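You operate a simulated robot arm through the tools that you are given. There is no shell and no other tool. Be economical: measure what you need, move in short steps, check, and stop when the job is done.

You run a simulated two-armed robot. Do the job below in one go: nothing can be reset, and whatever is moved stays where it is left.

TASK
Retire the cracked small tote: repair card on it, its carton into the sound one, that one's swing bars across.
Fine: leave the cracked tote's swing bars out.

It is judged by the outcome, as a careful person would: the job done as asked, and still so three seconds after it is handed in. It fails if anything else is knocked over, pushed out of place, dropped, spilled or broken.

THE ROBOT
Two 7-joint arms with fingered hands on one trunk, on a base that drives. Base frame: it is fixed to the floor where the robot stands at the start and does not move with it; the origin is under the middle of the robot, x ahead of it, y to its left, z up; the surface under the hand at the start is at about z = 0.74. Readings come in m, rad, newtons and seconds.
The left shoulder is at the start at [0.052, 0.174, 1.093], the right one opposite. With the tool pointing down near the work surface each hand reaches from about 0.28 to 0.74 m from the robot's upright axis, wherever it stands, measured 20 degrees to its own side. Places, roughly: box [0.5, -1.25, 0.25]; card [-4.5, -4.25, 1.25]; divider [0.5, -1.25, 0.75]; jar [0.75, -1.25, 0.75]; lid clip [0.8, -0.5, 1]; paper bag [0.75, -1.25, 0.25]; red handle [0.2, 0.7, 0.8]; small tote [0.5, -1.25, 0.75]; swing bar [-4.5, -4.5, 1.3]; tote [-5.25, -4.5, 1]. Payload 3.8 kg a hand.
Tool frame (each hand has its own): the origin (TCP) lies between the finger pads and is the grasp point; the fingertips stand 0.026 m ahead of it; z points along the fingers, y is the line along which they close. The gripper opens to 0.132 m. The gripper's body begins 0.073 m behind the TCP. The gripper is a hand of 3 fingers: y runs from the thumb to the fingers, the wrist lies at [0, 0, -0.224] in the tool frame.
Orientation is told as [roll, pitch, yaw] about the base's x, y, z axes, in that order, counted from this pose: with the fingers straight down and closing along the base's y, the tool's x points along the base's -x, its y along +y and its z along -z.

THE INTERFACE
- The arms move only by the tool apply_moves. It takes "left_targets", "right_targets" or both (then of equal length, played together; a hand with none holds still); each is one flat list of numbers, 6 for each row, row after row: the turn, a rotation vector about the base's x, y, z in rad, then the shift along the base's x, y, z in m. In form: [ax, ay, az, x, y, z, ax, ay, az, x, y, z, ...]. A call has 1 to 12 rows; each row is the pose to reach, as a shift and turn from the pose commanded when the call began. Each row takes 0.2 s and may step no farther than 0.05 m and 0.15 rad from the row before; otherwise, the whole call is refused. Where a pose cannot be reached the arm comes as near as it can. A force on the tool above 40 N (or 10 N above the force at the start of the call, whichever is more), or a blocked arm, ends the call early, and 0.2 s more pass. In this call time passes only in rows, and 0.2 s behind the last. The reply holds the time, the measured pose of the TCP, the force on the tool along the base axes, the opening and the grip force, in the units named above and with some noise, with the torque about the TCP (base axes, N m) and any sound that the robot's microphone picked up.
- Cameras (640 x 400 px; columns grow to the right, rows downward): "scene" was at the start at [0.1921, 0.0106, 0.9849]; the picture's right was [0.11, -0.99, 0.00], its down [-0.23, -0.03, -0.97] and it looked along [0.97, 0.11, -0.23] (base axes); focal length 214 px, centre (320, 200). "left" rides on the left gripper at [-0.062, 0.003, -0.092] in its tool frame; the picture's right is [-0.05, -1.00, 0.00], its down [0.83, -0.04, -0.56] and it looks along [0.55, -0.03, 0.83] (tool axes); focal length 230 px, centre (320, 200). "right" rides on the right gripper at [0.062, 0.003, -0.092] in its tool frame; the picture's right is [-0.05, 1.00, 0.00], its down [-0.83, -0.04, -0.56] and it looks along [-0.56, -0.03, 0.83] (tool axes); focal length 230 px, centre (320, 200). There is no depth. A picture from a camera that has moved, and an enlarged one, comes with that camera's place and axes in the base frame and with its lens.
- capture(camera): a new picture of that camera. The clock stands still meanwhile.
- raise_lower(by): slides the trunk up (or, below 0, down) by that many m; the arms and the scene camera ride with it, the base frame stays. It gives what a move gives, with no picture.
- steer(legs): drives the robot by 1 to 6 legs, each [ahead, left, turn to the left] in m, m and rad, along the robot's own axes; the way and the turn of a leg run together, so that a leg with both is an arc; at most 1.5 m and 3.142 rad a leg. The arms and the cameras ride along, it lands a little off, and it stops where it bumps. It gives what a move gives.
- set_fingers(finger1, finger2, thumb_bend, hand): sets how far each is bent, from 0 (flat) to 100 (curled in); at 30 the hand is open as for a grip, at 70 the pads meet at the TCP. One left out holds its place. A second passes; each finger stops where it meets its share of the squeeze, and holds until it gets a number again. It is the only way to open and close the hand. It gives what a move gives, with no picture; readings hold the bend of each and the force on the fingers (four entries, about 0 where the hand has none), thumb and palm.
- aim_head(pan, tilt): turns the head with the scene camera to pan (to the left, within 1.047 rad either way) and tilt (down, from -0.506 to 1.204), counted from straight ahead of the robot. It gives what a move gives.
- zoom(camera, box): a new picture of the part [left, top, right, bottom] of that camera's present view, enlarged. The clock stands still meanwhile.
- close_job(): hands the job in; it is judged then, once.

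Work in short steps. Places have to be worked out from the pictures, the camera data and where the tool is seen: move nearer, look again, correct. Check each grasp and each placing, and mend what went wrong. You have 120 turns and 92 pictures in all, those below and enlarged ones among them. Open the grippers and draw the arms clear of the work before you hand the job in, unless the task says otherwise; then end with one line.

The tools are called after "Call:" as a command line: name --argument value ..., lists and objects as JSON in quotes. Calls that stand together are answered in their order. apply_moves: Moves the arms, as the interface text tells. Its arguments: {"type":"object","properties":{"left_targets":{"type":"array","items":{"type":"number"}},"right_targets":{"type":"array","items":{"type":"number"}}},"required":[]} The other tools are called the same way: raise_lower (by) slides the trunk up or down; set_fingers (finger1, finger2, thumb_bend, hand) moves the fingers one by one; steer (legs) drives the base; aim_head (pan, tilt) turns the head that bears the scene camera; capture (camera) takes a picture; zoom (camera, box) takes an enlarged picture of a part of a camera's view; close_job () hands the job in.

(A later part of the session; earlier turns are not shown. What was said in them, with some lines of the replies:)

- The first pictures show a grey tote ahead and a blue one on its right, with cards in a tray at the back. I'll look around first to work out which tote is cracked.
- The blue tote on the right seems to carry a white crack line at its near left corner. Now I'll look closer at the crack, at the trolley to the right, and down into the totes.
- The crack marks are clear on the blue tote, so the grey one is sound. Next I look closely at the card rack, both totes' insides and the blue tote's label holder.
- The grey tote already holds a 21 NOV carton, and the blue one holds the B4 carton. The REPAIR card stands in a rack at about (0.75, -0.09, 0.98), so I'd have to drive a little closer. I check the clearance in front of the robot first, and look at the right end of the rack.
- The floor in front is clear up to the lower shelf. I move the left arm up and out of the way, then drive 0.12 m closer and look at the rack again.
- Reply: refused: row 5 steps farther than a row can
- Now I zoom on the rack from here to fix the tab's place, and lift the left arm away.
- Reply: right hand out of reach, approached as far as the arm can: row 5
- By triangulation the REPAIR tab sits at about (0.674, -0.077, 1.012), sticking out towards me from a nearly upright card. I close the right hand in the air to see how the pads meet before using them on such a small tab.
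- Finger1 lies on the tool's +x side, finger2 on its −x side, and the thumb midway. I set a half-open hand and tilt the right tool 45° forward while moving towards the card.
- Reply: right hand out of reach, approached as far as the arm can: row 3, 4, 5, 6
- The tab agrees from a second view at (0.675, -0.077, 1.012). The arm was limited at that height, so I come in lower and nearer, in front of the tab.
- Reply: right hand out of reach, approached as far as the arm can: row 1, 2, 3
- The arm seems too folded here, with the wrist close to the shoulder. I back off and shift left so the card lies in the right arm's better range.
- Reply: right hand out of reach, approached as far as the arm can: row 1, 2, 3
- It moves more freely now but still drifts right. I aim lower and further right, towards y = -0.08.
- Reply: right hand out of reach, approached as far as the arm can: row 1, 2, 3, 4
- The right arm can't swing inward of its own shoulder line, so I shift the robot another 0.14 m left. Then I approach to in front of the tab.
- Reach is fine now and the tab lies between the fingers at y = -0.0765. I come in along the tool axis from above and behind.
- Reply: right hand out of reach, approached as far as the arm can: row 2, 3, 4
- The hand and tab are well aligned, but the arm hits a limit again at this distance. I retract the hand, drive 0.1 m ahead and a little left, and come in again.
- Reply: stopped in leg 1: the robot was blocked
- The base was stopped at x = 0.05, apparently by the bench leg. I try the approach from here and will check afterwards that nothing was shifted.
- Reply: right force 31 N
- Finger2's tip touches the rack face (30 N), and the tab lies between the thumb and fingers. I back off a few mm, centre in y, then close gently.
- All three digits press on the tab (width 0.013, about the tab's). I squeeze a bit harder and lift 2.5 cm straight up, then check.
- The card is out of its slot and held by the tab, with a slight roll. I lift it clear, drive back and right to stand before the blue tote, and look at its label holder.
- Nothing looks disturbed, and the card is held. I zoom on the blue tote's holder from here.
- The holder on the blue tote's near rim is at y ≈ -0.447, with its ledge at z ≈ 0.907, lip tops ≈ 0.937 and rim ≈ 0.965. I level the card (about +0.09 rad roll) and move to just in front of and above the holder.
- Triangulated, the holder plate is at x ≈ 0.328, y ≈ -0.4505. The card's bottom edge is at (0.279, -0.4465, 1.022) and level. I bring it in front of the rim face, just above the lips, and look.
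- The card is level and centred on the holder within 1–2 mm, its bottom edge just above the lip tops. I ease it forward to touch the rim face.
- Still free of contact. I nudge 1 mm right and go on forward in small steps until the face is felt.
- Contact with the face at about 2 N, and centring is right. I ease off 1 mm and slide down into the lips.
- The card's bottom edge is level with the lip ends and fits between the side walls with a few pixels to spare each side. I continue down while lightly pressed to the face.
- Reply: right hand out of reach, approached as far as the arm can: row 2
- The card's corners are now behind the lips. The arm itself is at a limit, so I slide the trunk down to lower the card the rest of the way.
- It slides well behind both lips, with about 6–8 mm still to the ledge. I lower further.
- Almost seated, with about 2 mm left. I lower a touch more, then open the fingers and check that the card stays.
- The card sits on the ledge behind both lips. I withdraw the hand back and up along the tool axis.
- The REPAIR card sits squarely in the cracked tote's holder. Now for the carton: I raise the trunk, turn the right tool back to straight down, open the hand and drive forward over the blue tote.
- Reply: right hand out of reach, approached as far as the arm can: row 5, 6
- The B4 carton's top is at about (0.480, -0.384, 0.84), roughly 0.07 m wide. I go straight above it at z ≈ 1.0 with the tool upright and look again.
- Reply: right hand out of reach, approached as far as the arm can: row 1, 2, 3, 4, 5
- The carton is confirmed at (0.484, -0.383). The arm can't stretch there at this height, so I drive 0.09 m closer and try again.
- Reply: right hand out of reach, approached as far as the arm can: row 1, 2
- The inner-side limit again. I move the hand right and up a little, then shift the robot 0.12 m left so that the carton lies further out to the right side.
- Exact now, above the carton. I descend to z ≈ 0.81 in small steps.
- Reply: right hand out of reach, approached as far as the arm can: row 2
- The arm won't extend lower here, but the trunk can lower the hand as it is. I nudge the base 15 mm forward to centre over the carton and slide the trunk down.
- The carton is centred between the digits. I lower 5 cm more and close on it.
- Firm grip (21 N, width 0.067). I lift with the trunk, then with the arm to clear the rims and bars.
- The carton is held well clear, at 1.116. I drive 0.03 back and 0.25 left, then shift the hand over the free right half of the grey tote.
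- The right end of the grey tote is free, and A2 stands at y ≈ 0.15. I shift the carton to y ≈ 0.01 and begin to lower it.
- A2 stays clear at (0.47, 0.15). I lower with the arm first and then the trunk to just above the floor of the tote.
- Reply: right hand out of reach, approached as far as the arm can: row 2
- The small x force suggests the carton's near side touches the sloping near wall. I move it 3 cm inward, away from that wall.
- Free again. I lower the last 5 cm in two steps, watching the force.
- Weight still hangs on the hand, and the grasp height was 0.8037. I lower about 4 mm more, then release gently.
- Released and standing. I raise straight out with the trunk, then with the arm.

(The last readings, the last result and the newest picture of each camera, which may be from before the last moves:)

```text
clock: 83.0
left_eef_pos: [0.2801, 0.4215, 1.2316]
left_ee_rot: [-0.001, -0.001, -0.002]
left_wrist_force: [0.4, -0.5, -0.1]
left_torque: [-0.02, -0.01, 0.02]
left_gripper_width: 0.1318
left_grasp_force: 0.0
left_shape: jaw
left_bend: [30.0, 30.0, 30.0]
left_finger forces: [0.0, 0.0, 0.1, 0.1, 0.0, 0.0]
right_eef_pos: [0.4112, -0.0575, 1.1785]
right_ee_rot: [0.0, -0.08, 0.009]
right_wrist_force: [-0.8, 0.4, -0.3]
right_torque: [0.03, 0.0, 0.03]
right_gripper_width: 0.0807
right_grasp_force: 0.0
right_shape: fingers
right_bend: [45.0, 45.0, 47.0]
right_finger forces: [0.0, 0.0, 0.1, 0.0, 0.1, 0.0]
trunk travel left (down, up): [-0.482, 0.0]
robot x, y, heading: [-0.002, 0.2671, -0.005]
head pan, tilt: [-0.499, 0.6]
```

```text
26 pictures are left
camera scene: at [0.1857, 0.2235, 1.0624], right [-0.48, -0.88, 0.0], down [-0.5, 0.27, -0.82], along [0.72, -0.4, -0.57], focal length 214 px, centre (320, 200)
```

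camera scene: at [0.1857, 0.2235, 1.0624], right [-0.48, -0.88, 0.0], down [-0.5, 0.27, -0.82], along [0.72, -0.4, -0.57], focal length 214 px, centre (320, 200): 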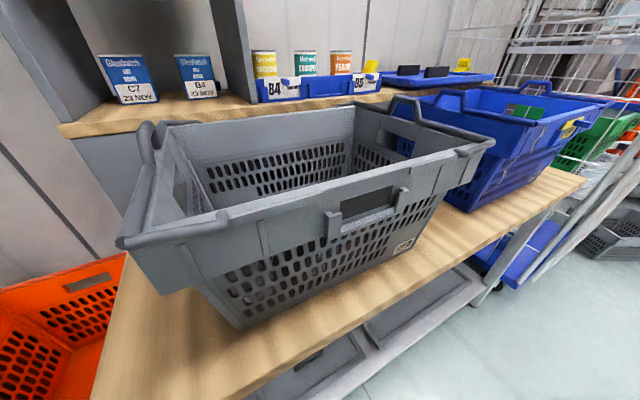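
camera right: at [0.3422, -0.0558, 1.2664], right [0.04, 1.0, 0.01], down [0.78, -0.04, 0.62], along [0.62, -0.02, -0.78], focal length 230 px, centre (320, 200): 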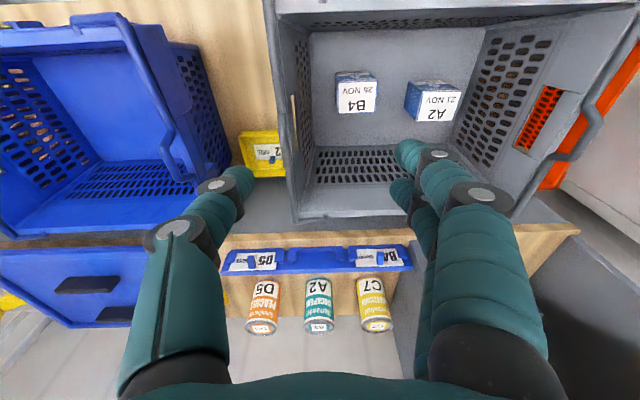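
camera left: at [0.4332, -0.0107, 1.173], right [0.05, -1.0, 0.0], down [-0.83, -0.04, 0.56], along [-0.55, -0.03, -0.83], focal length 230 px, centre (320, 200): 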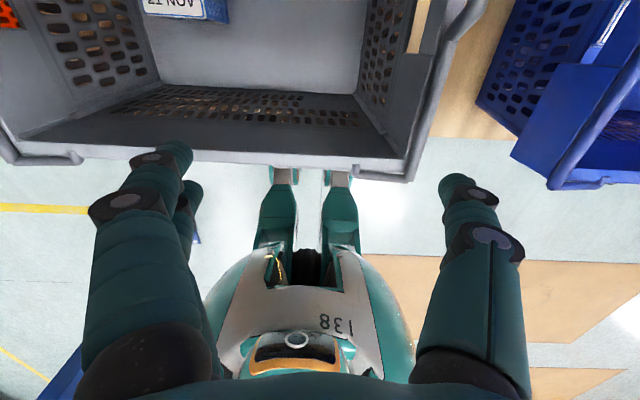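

Both cartons stand side by side in the grey tote, which hasn't moved. Next, its two swing bars: I zoom on them to find their hinges and shape.

Call:
zoom --camera "scene" --box '[100, 80, 510, 336]'

Call:
zoom --camera "right" --box '[240, 0, 640, 240]'

```text
1.56 times, centred on (305, 208) of scene
camera zoom: at [0.1857, 0.2235, 1.0624], right [-0.48, -0.88, 0.0], down [-0.5, 0.27, -0.82], along [0.72, -0.4, -0.57], focal length 335 px, centre (343, 188)
```

zoom: 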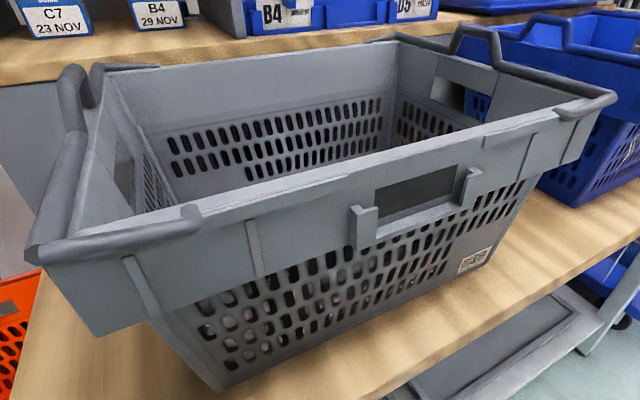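

```text
1.60 times, centred on (440, 120) of right
camera zoom: at [0.343, -0.055, 1.2659], right [0.04, 1.0, 0.01], down [0.78, -0.04, 0.62], along [0.62, -0.02, -0.78], focal length 368 px, centre (128, 328)
```

zoom: 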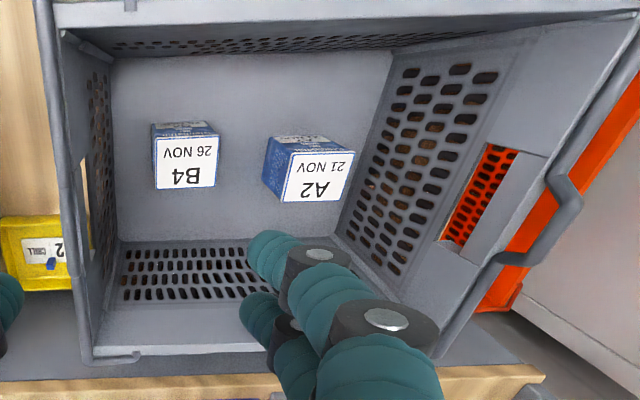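

The bars are U-shaped and hinged on the long rims (left about y 0.225, right about y -0.04). They now lie outside at about y 0.283 and -0.10, with a raised bump mid-way. I plan to pinch the straight part of the right bar near its front and carry it over in an arc, so I bring the right hand above it and look.

Call:
set_fingers --hand "right" --finger1 52 --finger2 52 --thumb_bend 52

Call:
apply_moves --right_targets '[0, 0.04, 0, 0, -0.015, -0.03, 0, 0.08, 0, -0.005, -0.03, -0.06, 0, 0.08, 0, -0.01, -0.042, -0.1]'

Call:
capture --camera "right"

Call:
zoom --camera "scene" --box '[340, 80, 520, 190]'

```text
clock: 84.0
left_eef_pos: [0.2799, 0.4228, 1.2321]
left_ee_rot: [-0.002, 0.0, -0.003]
left_wrist_force: [0.4, 0.6, 0.6]
left_torque: [0.0, 0.02, 0.02]
left_gripper_width: 0.1317
left_grasp_force: 0.1
left_shape: jaw
left_bend: [30.0, 30.0, 30.0]
left_finger forces: [0.1, 0.0, 0.0, 0.1, 0.0, 0.0]
right_eef_pos: [0.4115, -0.0569, 1.1786]
right_ee_rot: [0.0, -0.082, 0.009]
right_wrist_force: [0.3, -0.2, 0.6]
right_torque: [-0.01, 0.0, 0.02]
right_gripper_width: 0.0617
right_grasp_force: 0.0
right_shape: fingers
right_bend: [52.0, 52.0, 52.0]
right_finger forces: [0.0, 0.0, 0.1, 0.0, 0.0, 0.0]
trunk travel left (down, up): [-0.482, 0.0]
robot x, y, heading: [0.0006, 0.2646, -0.005]
head pan, tilt: [-0.499, 0.6]
```

```text
clock: 84.8
left_eef_pos: [0.2808, 0.422, 1.2317]
left_ee_rot: [0.002, 0.001, -0.001]
left_wrist_force: [-0.6, 0.7, -0.6]
left_torque: [0.02, -0.02, 0.0]
left_gripper_width: 0.1319
left_grasp_force: 0.1
left_shape: jaw
left_bend: [30.0, 30.0, 30.0]
left_finger forces: [0.0, 0.0, 0.0, 0.1, 0.0, 0.0]
right_eef_pos: [0.4032, -0.098, 1.0792]
right_ee_rot: [0.002, 0.0, 0.009]
right_wrist_force: [-0.5, 0.3, -0.2]
right_torque: [0.0, 0.0, -0.01]
right_gripper_width: 0.0615
right_grasp_force: 0.1
right_shape: fingers
right_bend: [52.0, 52.0, 52.0]
right_finger forces: [0.0, 0.0, 0.0, 0.0, 0.1, 0.0]
trunk travel left (down, up): [-0.482, 0.0]
robot x, y, heading: [-0.0011, 0.2704, -0.004]
head pan, tilt: [-0.499, 0.6]
```

```text
23 pictures are left
camera right: at [0.3415, -0.0954, 1.1713], right [0.04, 1.0, 0.0], down [0.83, -0.04, 0.56], along [0.55, -0.02, -0.83], focal length 230 px, centre (320, 200)
```

right: 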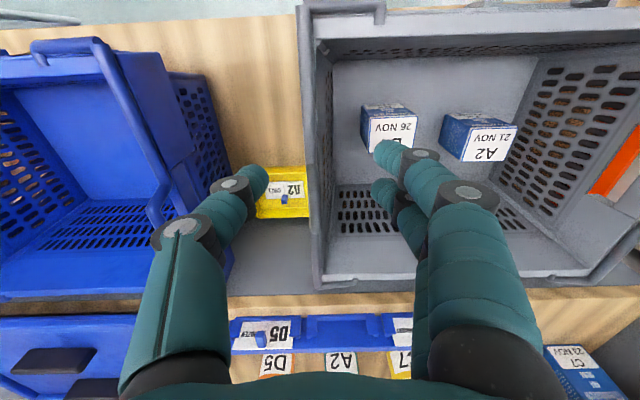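

```text
3.56 times, centred on (430, 135) of scene
camera zoom: at [0.1858, 0.2232, 1.0624], right [-0.48, -0.88, 0.0], down [-0.5, 0.27, -0.82], along [0.72, -0.4, -0.57], focal length 763 px, centre (-71, 431)
```

zoom: 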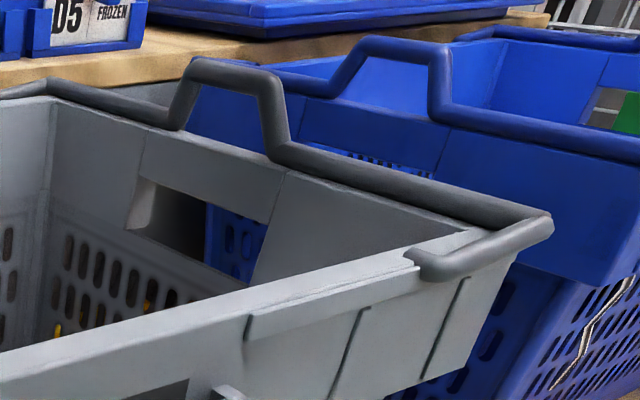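

Now the shape is clear. The right bar runs at y ≈ -0.105, z ≈ 0.965, its trapezoid bump rises to z ≈ 0.995 at x ≈ 0.43–0.505, and the hinge is at y ≈ -0.033. I'll put the thumb outside the bump and push it over inwards through an arc, so I drive slightly closer and set the hand with the thumb as a stick.

Call:
steer --legs '[[0.035, 0, 0]]'

Call:
set_fingers --hand "right" --finger1 30 --finger2 30 --thumb_bend 52

Call:
apply_moves --right_targets '[0, 0, 0, 0.015, 0.0, -0.01, 0, 0, 0, 0.03, 0.0, -0.03]'

Call:
zoom --camera "scene" --box '[340, 40, 540, 165]'

Call:
zoom --camera "right" --box '[160, 60, 480, 260]'

```text
clock: 85.7
left_eef_pos: [0.3126, 0.4228, 1.2332]
left_ee_rot: [0.0, -0.006, -0.001]
left_wrist_force: [-0.7, 0.3, -0.2]
left_torque: [0.0, 0.02, 0.0]
left_gripper_width: 0.1317
left_grasp_force: 0.1
left_shape: jaw
left_bend: [30.0, 30.0, 30.0]
left_finger forces: [0.0, 0.1, 0.1, 0.0, 0.0, 0.0]
right_eef_pos: [0.4352, -0.0969, 1.081]
right_ee_rot: [0.003, -0.003, 0.01]
right_wrist_force: [-0.2, -0.5, 0.3]
right_torque: [-0.03, -0.03, -0.02]
right_gripper_width: 0.0619
right_grasp_force: 0.0
right_shape: fingers
right_bend: [52.0, 52.0, 52.0]
right_finger forces: [0.1, 0.0, 0.0, 0.0, 0.1, 0.0]
trunk travel left (down, up): [-0.482, 0.0]
robot x, y, heading: [0.0324, 0.2676, -0.002]
head pan, tilt: [-0.499, 0.6]
```

```text
clock: 86.7
left_eef_pos: [0.3138, 0.422, 1.2321]
left_ee_rot: [0.0, -0.003, -0.002]
left_wrist_force: [0.2, 0.6, 0.0]
left_torque: [0.01, 0.01, 0.0]
left_gripper_width: 0.132
left_grasp_force: 0.0
left_shape: jaw
left_bend: [30.0, 30.0, 30.0]
left_finger forces: [0.1, 0.0, 0.0, 0.0, 0.0, 0.0]
right_eef_pos: [0.4365, -0.0973, 1.0797]
right_ee_rot: [0.002, -0.002, 0.008]
right_wrist_force: [0.8, -0.3, -0.2]
right_torque: [0.03, -0.04, -0.02]
right_gripper_width: 0.0978
right_grasp_force: 0.2
right_shape: fingers
right_bend: [30.0, 30.0, 52.0]
right_finger forces: [0.1, 0.1, 0.0, 0.1, 0.0, 0.0]
trunk travel left (down, up): [-0.482, 0.0]
robot x, y, heading: [0.0377, 0.2657, 0.002]
head pan, tilt: [-0.499, 0.6]
```

```text
clock: 87.2
left_eef_pos: [0.3163, 0.4216, 1.2317]
left_ee_rot: [-0.001, -0.003, 0.001]
left_wrist_force: [0.0, 0.5, -0.3]
left_torque: [-0.01, -0.01, -0.01]
left_gripper_width: 0.132
left_grasp_force: 0.1
left_shape: jaw
left_bend: [30.0, 30.0, 30.0]
left_finger forces: [0.1, 0.0, 0.0, 0.0, 0.0, 0.0]
right_eef_pos: [0.4679, -0.0973, 1.0486]
right_ee_rot: [0.002, 0.0, 0.009]
right_wrist_force: [0.3, -0.2, 0.3]
right_torque: [0.04, 0.02, 0.0]
right_gripper_width: 0.098
right_grasp_force: 0.1
right_shape: fingers
right_bend: [30.0, 30.0, 52.0]
right_finger forces: [0.0, 0.0, 0.1, 0.0, 0.1, 0.1]
trunk travel left (down, up): [-0.482, 0.0]
robot x, y, heading: [0.0326, 0.2619, -0.004]
head pan, tilt: [-0.499, 0.6]
```

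```text
3.20 times, centred on (440, 102) of scene
camera zoom: at [0.2208, 0.2233, 1.0623], right [-0.48, -0.88, 0.0], down [-0.5, 0.27, -0.82], along [0.72, -0.4, -0.57], focal length 686 px, centre (-64, 512)
```

zoom: 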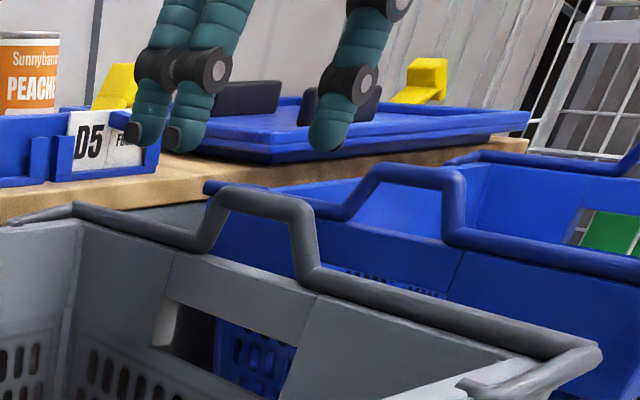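

```text
2.00 times, centred on (320, 160) of right
camera zoom: at [0.4072, -0.0953, 1.1405], right [0.04, 1.0, 0.0], down [0.83, -0.04, 0.56], along [0.55, -0.02, -0.83], focal length 460 px, centre (320, 280)
```

zoom: 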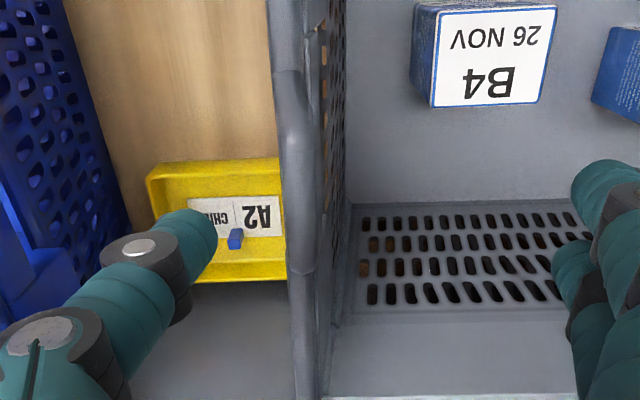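

The thumb is 16 mm outside the bump and level with its middle. I lower it beside the bump and start pushing inwards with a gentle rise.

Call:
apply_moves --right_targets '[0, 0, 0, 0, 0, -0.025, 0, 0, 0, 0, 0, -0.046, 0, 0, 0, 0, 0.02, -0.046, 0, 0, 0, 0, 0.035, -0.043, 0, 0, 0, 0, 0.05, -0.036, 0, 0, 0, 0, 0.065, -0.028]'

Call:
zoom --camera "scene" --box '[340, 40, 540, 165]'

```text
clock: 88.7
left_eef_pos: [0.3154, 0.4212, 1.2311]
left_ee_rot: [0.0, -0.003, 0.0]
left_wrist_force: [-0.3, 0.2, 0.3]
left_torque: [0.0, -0.01, -0.01]
left_gripper_width: 0.1317
left_grasp_force: 0.1
left_shape: jaw
left_bend: [30.0, 30.0, 30.0]
left_finger forces: [0.0, 0.0, 0.1, 0.0, 0.0, 0.0]
right_eef_pos: [0.4664, -0.0327, 1.0212]
right_ee_rot: [0.002, -0.001, 0.009]
right_wrist_force: [0.8, -0.5, 0.2]
right_torque: [0.03, 0.02, 0.0]
right_gripper_width: 0.0979
right_grasp_force: 0.5
right_shape: fingers
right_bend: [30.0, 30.0, 52.0]
right_finger forces: [0.0, 0.0, 0.1, 0.0, 0.2, 0.0]
trunk travel left (down, up): [-0.482, 0.0]
robot x, y, heading: [0.0347, 0.2667, 0.002]
head pan, tilt: [-0.499, 0.6]
```

```text
3.20 times, centred on (440, 102) of scene
camera zoom: at [0.2203, 0.2236, 1.0625], right [-0.48, -0.88, 0.0], down [-0.5, 0.27, -0.83], along [0.72, -0.4, -0.56], focal length 686 px, centre (-64, 512)
```

zoom: 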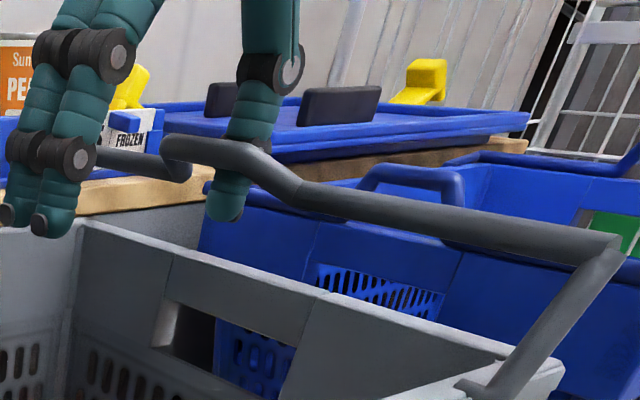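

The bar has swung up nicely with the thumb through the bump. I keep pushing inwards past the upright.

Call:
apply_moves --right_targets '[0, 0, 0, 0, 0.015, 0.005, 0, 0, 0, 0, 0.03, 0.008, 0, 0, 0, 0, 0.045, 0.008]'

Call:
zoom --camera "scene" --box '[300, 40, 540, 190]'

```text
clock: 89.5
left_eef_pos: [0.3155, 0.4226, 1.2318]
left_ee_rot: [-0.002, -0.001, 0.0]
left_wrist_force: [0.7, 0.7, 0.0]
left_torque: [-0.01, -0.01, -0.02]
left_gripper_width: 0.132
left_grasp_force: 0.0
left_shape: jaw
left_bend: [30.0, 30.0, 30.0]
left_finger forces: [0.0, 0.1, 0.1, 0.1, 0.0, 0.1]
right_eef_pos: [0.4685, 0.0129, 1.0303]
right_ee_rot: [0.003, 0.0, 0.008]
right_wrist_force: [0.6, 0.2, 0.3]
right_torque: [0.0, 0.02, 0.01]
right_gripper_width: 0.0981
right_grasp_force: 0.1
right_shape: fingers
right_bend: [30.0, 30.0, 52.0]
right_finger forces: [0.0, 0.0, 0.0, 0.0, 0.0, 0.0]
trunk travel left (down, up): [-0.482, 0.0]
robot x, y, heading: [0.0336, 0.2641, -0.001]
head pan, tilt: [-0.499, 0.6]
```

```text
2.67 times, centred on (420, 115) of scene
camera zoom: at [0.2205, 0.2235, 1.0624], right [-0.48, -0.88, 0.0], down [-0.5, 0.27, -0.82], along [0.72, -0.4, -0.57], focal length 572 px, centre (53, 427)
```

zoom: 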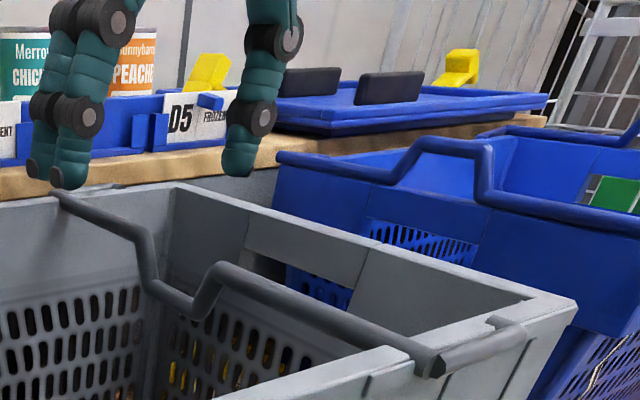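

The right bar has dropped across inside, its bump hanging down. I lift the right hand away and drive right so the left arm can do the left bar the same way.

Call:
apply_moves --right_targets '[0, 0, 0, 0, 0, 0.04, 0, 0, 0, -0.01, 0, 0.08, 0, 0, 0, -0.03, -0.02, 0.12, 0, 0, 0, -0.06, -0.04, 0.14]'

Call:
steer --legs '[[0, -0.353, 0]]'

Call:
set_fingers --hand "left" --finger1 52 --finger2 10 --thumb_bend 30

Call:
aim_head --pan 0.5 --tilt 0.6

Call:
capture --camera "scene"

Call:
capture --camera "left"

```text
clock: 90.5
left_eef_pos: [0.3147, 0.4218, 1.2322]
left_ee_rot: [-0.001, -0.004, 0.0]
left_wrist_force: [0.0, 0.2, 0.5]
left_torque: [0.03, -0.01, 0.02]
left_gripper_width: 0.1316
left_grasp_force: 0.0
left_shape: jaw
left_bend: [30.0, 30.0, 30.0]
left_finger forces: [0.0, 0.2, 0.0, 0.0, 0.0, 0.0]
right_eef_pos: [0.407, -0.028, 1.1711]
right_ee_rot: [0.004, -0.002, 0.01]
right_wrist_force: [-0.1, -0.2, -0.5]
right_torque: [0.02, -0.02, 0.02]
right_gripper_width: 0.098
right_grasp_force: 0.0
right_shape: fingers
right_bend: [30.0, 30.0, 52.0]
right_finger forces: [0.1, 0.1, 0.0, 0.0, 0.0, 0.0]
trunk travel left (down, up): [-0.482, 0.0]
robot x, y, heading: [0.0325, 0.2659, 0.001]
head pan, tilt: [-0.499, 0.6]
```

```text
clock: 94.1
left_eef_pos: [0.3155, 0.0719, 1.2313]
left_ee_rot: [-0.001, -0.001, 0.001]
left_wrist_force: [0.1, 0.4, -0.3]
left_torque: [0.02, 0.0, -0.01]
left_gripper_width: 0.1321
left_grasp_force: 0.0
left_shape: jaw
left_bend: [30.0, 30.0, 30.0]
left_finger forces: [0.1, 0.0, 0.0, 0.1, 0.1, 0.0]
right_eef_pos: [0.4083, -0.3766, 1.1704]
right_ee_rot: [0.002, -0.001, 0.012]
right_wrist_force: [0.1, -0.1, -0.1]
right_torque: [-0.01, 0.0, -0.03]
right_gripper_width: 0.0978
right_grasp_force: 0.1
right_shape: fingers
right_bend: [30.0, 30.0, 52.0]
right_finger forces: [0.0, 0.0, 0.0, 0.0, 0.0, 0.0]
trunk travel left (down, up): [-0.482, 0.0]
robot x, y, heading: [0.0316, -0.0816, -0.002]
head pan, tilt: [-0.499, 0.6]
```

```text
clock: 95.1
left_eef_pos: [0.3149, 0.0719, 1.2324]
left_ee_rot: [-0.001, -0.002, 0.002]
left_wrist_force: [-0.1, 0.4, -0.9]
left_torque: [0.0, 0.01, -0.02]
left_gripper_width: 0.0982
left_grasp_force: 0.0
left_shape: fingers
left_bend: [52.0, 10.0, 30.0]
left_finger forces: [0.0, 0.1, 0.0, 0.0, 0.0, 0.0]
right_eef_pos: [0.4084, -0.3771, 1.1703]
right_ee_rot: [0.001, -0.001, 0.013]
right_wrist_force: [-0.8, 0.7, -1.2]
right_torque: [-0.04, -0.03, -0.03]
right_gripper_width: 0.0977
right_grasp_force: 0.0
right_shape: fingers
right_bend: [30.0, 30.0, 52.0]
right_finger forces: [0.1, 0.0, 0.0, 0.0, 0.0, 0.0]
trunk travel left (down, up): [-0.482, 0.0]
robot x, y, heading: [0.0341, -0.0844, -0.001]
head pan, tilt: [-0.499, 0.6]
```

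```text
clock: 96.4
left_eef_pos: [0.3157, 0.0727, 1.232]
left_ee_rot: [0.0, -0.001, 0.002]
left_wrist_force: [-0.7, 0.0, 0.2]
left_torque: [-0.01, 0.0, 0.01]
left_gripper_width: 0.098
left_grasp_force: 0.0
left_shape: fingers
left_bend: [52.0, 10.0, 30.0]
left_finger forces: [0.1, 0.0, 0.0, 0.0, 0.0, 0.1]
right_eef_pos: [0.4101, -0.3779, 1.1699]
right_ee_rot: [0.002, -0.004, 0.013]
right_wrist_force: [0.3, -0.6, 0.0]
right_torque: [0.04, 0.01, -0.01]
right_gripper_width: 0.0981
right_grasp_force: 0.0
right_shape: fingers
right_bend: [30.0, 30.0, 52.0]
right_finger forces: [0.0, 0.0, 0.0, 0.1, 0.1, 0.0]
trunk travel left (down, up): [-0.482, 0.0]
robot x, y, heading: [0.0324, -0.0862, 0.003]
head pan, tilt: [0.499, 0.6]
```

```text
17 pictures are left
camera scene: at [0.2206, -0.0424, 1.0625], right [0.48, -0.88, 0.0], down [-0.5, -0.27, -0.83], along [0.72, 0.4, -0.56], focal length 214 px, centre (320, 200)
```

scene: 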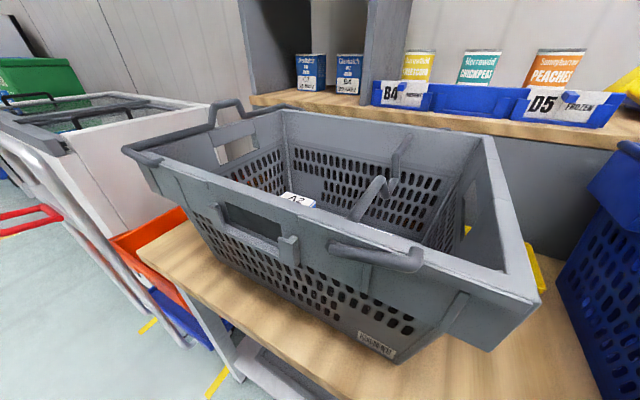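

```text
16 pictures are left
camera left: at [0.3765, 0.075, 1.325], right [0.05, -1.0, 0.0], down [-0.83, -0.04, 0.55], along [-0.55, -0.03, -0.83], focal length 230 px, centre (320, 200)
```

left: 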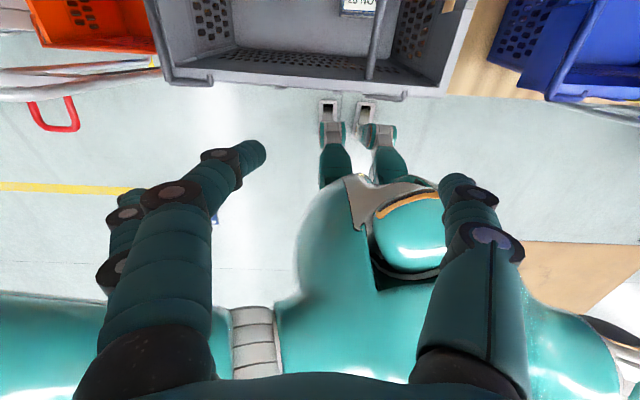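

The right bar lies across. The left bar mirrors it: y ≈ 0.281, bump centre x ≈ 0.475, top z ≈ 0.998. In the left hand, finger1 is on the +x side, so I bring it to x ≈ 0.472 just outside the bump, still above it.

Call:
apply_moves --left_targets '[0, 0, 0, 0.015, 0.03, -0.02, 0, 0, 0, 0.035, 0.06, -0.045, 0, 0, 0, 0.055, 0.09, -0.07, 0, 0, 0, 0.075, 0.12, -0.095, 0, 0, 0, 0.095, 0.15, -0.12, 0, 0, 0, 0.115, 0.18, -0.145, 0, 0, 0, 0.136, 0.204, -0.17]'

Call:
capture --camera "left"

Call:
zoom --camera "scene" --box '[110, 40, 330, 178]'

```text
clock: 98.0
left_eef_pos: [0.4526, 0.2784, 1.061]
left_ee_rot: [0.0, -0.001, 0.004]
left_wrist_force: [-0.2, 0.4, 0.8]
left_torque: [0.0, 0.03, 0.05]
left_gripper_width: 0.0979
left_grasp_force: 0.1
left_shape: fingers
left_bend: [52.0, 10.0, 30.0]
left_finger forces: [0.0, 0.1, 0.1, 0.0, 0.0, 0.0]
right_eef_pos: [0.4098, -0.3772, 1.1707]
right_ee_rot: [0.002, 0.0, 0.012]
right_wrist_force: [-1.3, 0.1, -0.2]
right_torque: [-0.04, -0.01, 0.0]
right_gripper_width: 0.0979
right_grasp_force: 0.1
right_shape: fingers
right_bend: [30.0, 30.0, 52.0]
right_finger forces: [0.0, 0.1, 0.0, 0.1, 0.1, 0.1]
trunk travel left (down, up): [-0.482, 0.0]
robot x, y, heading: [0.031, -0.0841, -0.001]
head pan, tilt: [0.499, 0.6]
```

```text
15 pictures are left
camera left: at [0.5137, 0.2804, 1.1541], right [0.05, -1.0, 0.0], down [-0.83, -0.04, 0.55], along [-0.55, -0.03, -0.83], focal length 230 px, centre (320, 200)
```

left: 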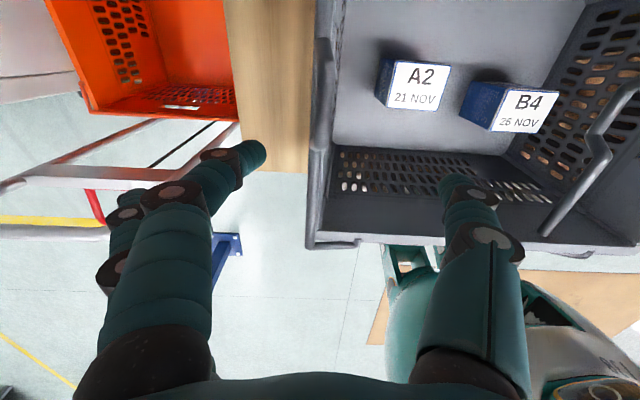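

```text
2.90 times, centred on (220, 109) of scene
camera zoom: at [0.2209, -0.042, 1.0623], right [0.48, -0.88, 0.0], down [-0.5, -0.27, -0.82], along [0.72, 0.4, -0.57], focal length 622 px, centre (610, 464)
```

zoom: 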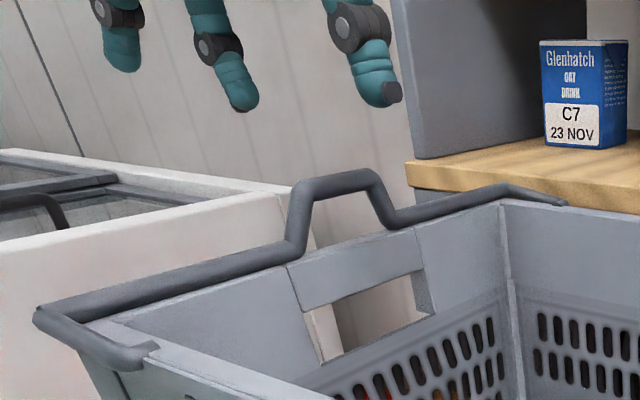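

Finger1 is about 22 mm outside the bar and needs +15 mm in x to centre on the bump. I lower it and push inwards as before.

Call:
apply_moves --left_targets '[0, 0, 0, 0.015, 0, -0.03, 0, 0, 0, 0.015, 0, -0.058, 0, 0, 0, 0.015, -0.022, -0.058, 0, 0, 0, 0.015, -0.038, -0.055, 0, 0, 0, 0.015, -0.053, -0.048, 0, 0, 0, 0.015, -0.068, -0.04]'

Call:
zoom --camera "scene" --box '[110, 40, 330, 178]'

```text
clock: 99.4
left_eef_pos: [0.4659, 0.2087, 1.0202]
left_ee_rot: [-0.002, 0.0, 0.002]
left_wrist_force: [0.0, 0.4, 0.1]
left_torque: [0.0, 0.02, 0.02]
left_gripper_width: 0.0988
left_grasp_force: 0.8
left_shape: fingers
left_bend: [52.0, 10.0, 30.0]
left_finger forces: [0.1, 0.0, 0.0, 0.0, 0.1, 0.0]
right_eef_pos: [0.4106, -0.3779, 1.1688]
right_ee_rot: [0.001, -0.001, 0.013]
right_wrist_force: [0.0, -0.7, -0.3]
right_torque: [-0.02, -0.02, 0.02]
right_gripper_width: 0.0981
right_grasp_force: 0.0
right_shape: fingers
right_bend: [30.0, 30.0, 52.0]
right_finger forces: [0.0, 0.0, 0.0, 0.0, 0.0, 0.0]
trunk travel left (down, up): [-0.482, 0.0]
robot x, y, heading: [0.034, -0.082, 0.004]
head pan, tilt: [0.499, 0.6]
```

```text
2.90 times, centred on (220, 109) of scene
camera zoom: at [0.2207, -0.0426, 1.0624], right [0.48, -0.88, 0.0], down [-0.5, -0.27, -0.83], along [0.72, 0.4, -0.56], focal length 622 px, centre (610, 464)
```

zoom: 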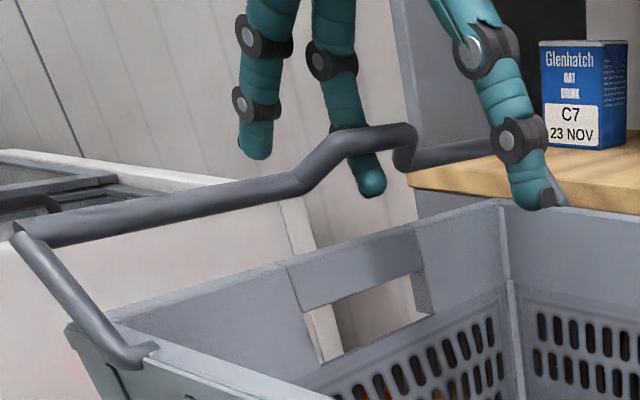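

The left bar is swinging up in the same way, with finger1 through its bump. I push on past the upright.

Call:
apply_moves --left_targets '[0, 0, 0, 0, -0.015, 0.005, 0, 0, 0, 0, -0.03, 0.008, 0, 0, 0, 0, -0.045, 0.008]'

Call:
capture --camera "scene"

```text
clock: 100.2
left_eef_pos: [0.465, 0.1633, 1.0304]
left_ee_rot: [-0.002, 0.0, 0.003]
left_wrist_force: [-0.5, -0.7, 0.6]
left_torque: [-0.02, -0.02, -0.02]
left_gripper_width: 0.0985
left_grasp_force: 0.0
left_shape: fingers
left_bend: [52.0, 10.0, 30.0]
left_finger forces: [0.1, 0.0, 0.0, 0.1, 0.0, 0.0]
right_eef_pos: [0.4095, -0.3774, 1.1701]
right_ee_rot: [0.002, 0.0, 0.012]
right_wrist_force: [-0.7, 0.2, -0.1]
right_torque: [0.01, -0.04, 0.0]
right_gripper_width: 0.0978
right_grasp_force: 0.1
right_shape: fingers
right_bend: [30.0, 30.0, 52.0]
right_finger forces: [0.0, 0.0, 0.1, 0.1, 0.0, 0.0]
trunk travel left (down, up): [-0.482, 0.0]
robot x, y, heading: [0.0348, -0.0829, 0.006]
head pan, tilt: [0.499, 0.6]
```

```text
12 pictures are left
camera scene: at [0.2206, -0.0425, 1.0625], right [0.48, -0.88, 0.0], down [-0.5, -0.27, -0.83], along [0.72, 0.4, -0.56], focal length 214 px, centre (320, 200)
```

scene: 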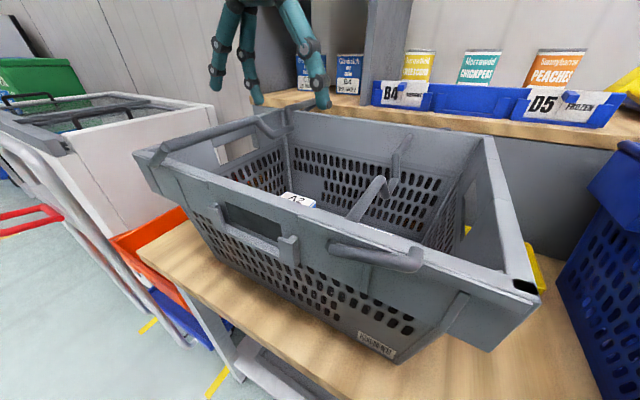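

The left bar has gone over inwards. I lift the left hand straight up and away and look closely at both bars.

Call:
apply_moves --left_targets '[0, 0, 0, 0, 0, 0.045, 0, 0, 0, -0.01, 0, 0.09, 0, 0, 0, -0.03, 0.01, 0.13, 0, 0, 0, -0.06, 0.02, 0.16, 0, 0, 0, -0.1, 0.03, 0.18]'

Call:
zoom --camera "scene" --box '[110, 80, 550, 355]'

Call:
capture --camera "left"

```text
clock: 101.4
left_eef_pos: [0.3629, 0.1919, 1.2114]
left_ee_rot: [-0.003, -0.004, 0.002]
left_wrist_force: [0.5, -0.6, -0.3]
left_torque: [0.0, 0.0, -0.01]
left_gripper_width: 0.0986
left_grasp_force: 0.1
left_shape: fingers
left_bend: [52.0, 10.0, 30.0]
left_finger forces: [0.0, 0.0, 0.0, 0.1, 0.0, 0.1]
right_eef_pos: [0.4076, -0.3768, 1.1704]
right_ee_rot: [0.003, -0.002, 0.011]
right_wrist_force: [-0.8, -0.5, 0.6]
right_torque: [0.0, -0.02, 0.02]
right_gripper_width: 0.0979
right_grasp_force: 0.1
right_shape: fingers
right_bend: [30.0, 30.0, 52.0]
right_finger forces: [0.1, 0.0, 0.0, 0.0, 0.0, 0.1]
trunk travel left (down, up): [-0.482, 0.0]
robot x, y, heading: [0.034, -0.0883, 0.005]
head pan, tilt: [0.499, 0.6]
```

```text
1.45 times, centred on (330, 218) of scene
camera zoom: at [0.2195, -0.0421, 1.0628], right [0.48, -0.88, 0.0], down [-0.49, -0.27, -0.83], along [0.72, 0.4, -0.56], focal length 312 px, centre (306, 174)
```

zoom: 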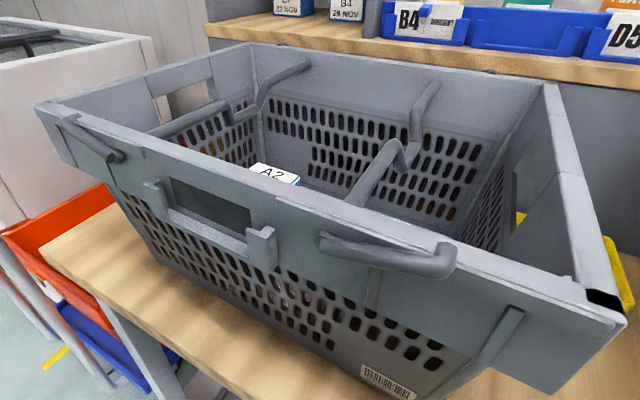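

```text
10 pictures are left
camera left: at [0.4249, 0.195, 1.3045], right [0.05, -1.0, 0.0], down [-0.83, -0.04, 0.55], along [-0.55, -0.03, -0.83], focal length 230 px, centre (320, 200)
```

left: 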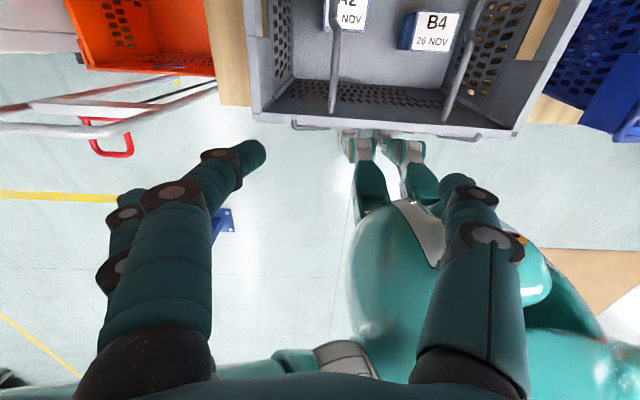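

Both bars now lie across the grey tote, symmetric at y ≈ 0.17 and 0.01. I open both hands, back the robot away and check the whole scene once more.

Call:
set_fingers --hand "right" --finger1 30 --finger2 30 --thumb_bend 30

Call:
set_fingers --hand "left" --finger1 30 --finger2 30 --thumb_bend 30

Call:
steer --legs '[[-0.4, 0, 0]]'

Call:
aim_head --pan -0.15 --tilt 0.35

Call:
capture --camera "scene"

Call:
zoom --camera "scene" --box '[120, 120, 560, 395]'

```text
clock: 102.4
left_eef_pos: [0.3661, 0.1925, 1.2105]
left_ee_rot: [-0.003, -0.003, 0.003]
left_wrist_force: [-0.2, -0.2, 0.1]
left_torque: [0.01, 0.01, 0.01]
left_gripper_width: 0.0982
left_grasp_force: 0.1
left_shape: fingers
left_bend: [52.0, 10.0, 30.0]
left_finger forces: [0.1, 0.0, 0.0, 0.0, 0.0, 0.0]
right_eef_pos: [0.4103, -0.3763, 1.17]
right_ee_rot: [0.002, -0.003, 0.012]
right_wrist_force: [-0.1, 0.4, -0.6]
right_torque: [0.01, -0.01, 0.0]
right_gripper_width: 0.134
right_grasp_force: 0.0
right_shape: fingers
right_bend: [30.0, 30.0, 30.0]
right_finger forces: [0.0, 0.0, 0.0, 0.0, 0.0, 0.1]
trunk travel left (down, up): [-0.482, 0.0]
robot x, y, heading: [0.0375, -0.0836, 0.001]
head pan, tilt: [0.499, 0.6]
```

```text
clock: 103.4
left_eef_pos: [0.3659, 0.1923, 1.2105]
left_ee_rot: [-0.001, -0.002, 0.001]
left_wrist_force: [1.0, -0.5, 0.5]
left_torque: [0.01, 0.03, -0.01]
left_gripper_width: 0.1342
left_grasp_force: 0.0
left_shape: fingers
left_bend: [30.0, 30.0, 30.0]
left_finger forces: [0.1, 0.1, 0.1, 0.0, 0.0, 0.0]
right_eef_pos: [0.4099, -0.3779, 1.1698]
right_ee_rot: [0.001, -0.002, 0.011]
right_wrist_force: [0.5, 0.9, 0.4]
right_torque: [-0.01, 0.0, 0.01]
right_gripper_width: 0.134
right_grasp_force: 0.1
right_shape: fingers
right_bend: [30.0, 30.0, 30.0]
right_finger forces: [0.0, 0.0, 0.0, 0.0, 0.0, 0.0]
trunk travel left (down, up): [-0.482, 0.0]
robot x, y, heading: [0.0368, -0.0893, -0.002]
head pan, tilt: [0.499, 0.6]
```

```text
clock: 105.8
left_eef_pos: [-0.0266, 0.1904, 1.2101]
left_ee_rot: [-0.004, -0.003, -0.003]
left_wrist_force: [-0.4, 0.5, -0.8]
left_torque: [-0.01, 0.0, 0.0]
left_gripper_width: 0.1343
left_grasp_force: 0.0
left_shape: fingers
left_bend: [30.0, 30.0, 30.0]
left_finger forces: [0.1, 0.0, 0.1, 0.0, 0.0, 0.0]
right_eef_pos: [0.0143, -0.3797, 1.1689]
right_ee_rot: [0.001, 0.0, 0.007]
right_wrist_force: [-0.7, 0.0, -0.1]
right_torque: [-0.02, 0.01, 0.01]
right_gripper_width: 0.1337
right_grasp_force: 0.0
right_shape: fingers
right_bend: [30.0, 30.0, 30.0]
right_finger forces: [0.0, 0.1, 0.1, 0.0, 0.0, 0.1]
trunk travel left (down, up): [-0.482, 0.0]
robot x, y, heading: [-0.3608, -0.0834, -0.002]
head pan, tilt: [0.499, 0.6]
```

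```text
clock: 106.9
left_eef_pos: [-0.0263, 0.1897, 1.2102]
left_ee_rot: [-0.002, -0.002, -0.004]
left_wrist_force: [-0.2, -0.2, 0.6]
left_torque: [0.02, -0.01, -0.02]
left_gripper_width: 0.1343
left_grasp_force: 0.0
left_shape: fingers
left_bend: [30.0, 30.0, 30.0]
left_finger forces: [0.0, 0.0, 0.0, 0.1, 0.1, 0.1]
right_eef_pos: [0.0145, -0.3782, 1.1697]
right_ee_rot: [0.002, 0.002, 0.008]
right_wrist_force: [0.8, -1.0, -0.9]
right_torque: [-0.01, 0.01, -0.04]
right_gripper_width: 0.134
right_grasp_force: 0.0
right_shape: fingers
right_bend: [30.0, 30.0, 30.0]
right_finger forces: [0.1, 0.1, 0.0, 0.1, 0.0, 0.0]
trunk travel left (down, up): [-0.482, 0.0]
robot x, y, heading: [-0.3559, -0.0852, 0.0]
head pan, tilt: [-0.15, 0.351]
```

```text
9 pictures are left
camera scene: at [-0.1584, -0.0993, 1.0852], right [-0.15, -0.99, 0.0], down [-0.34, 0.05, -0.94], along [0.93, -0.14, -0.34], focal length 214 px, centre (320, 200)
```

scene: 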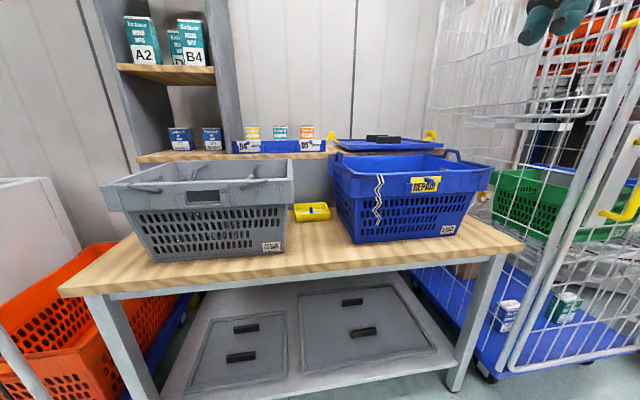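

```text
1.45 times, centred on (340, 258) of scene
camera zoom: at [-0.1584, -0.0993, 1.0852], right [-0.15, -0.99, 0.0], down [-0.34, 0.05, -0.94], along [0.93, -0.14, -0.34], focal length 312 px, centre (291, 116)
```

zoom: 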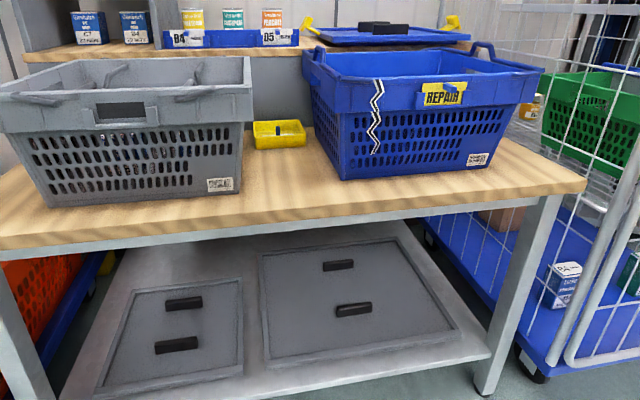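

The blue tote carries the REPAIR card with its bars still out. The grey tote holds both cartons with its bars across, and everything else stands as it was. The arms are clear and the hands open, so I hand it in.

Call:
close_job

```text
The job is handed in.
```

The cracked blue tote has the REPAIR card in its holder and its swing bars left out; its B4 carton is now in the sound grey tote beside A2, with both of the grey tote's bars swung across. I handed the job in with nothing else visibly out of place.
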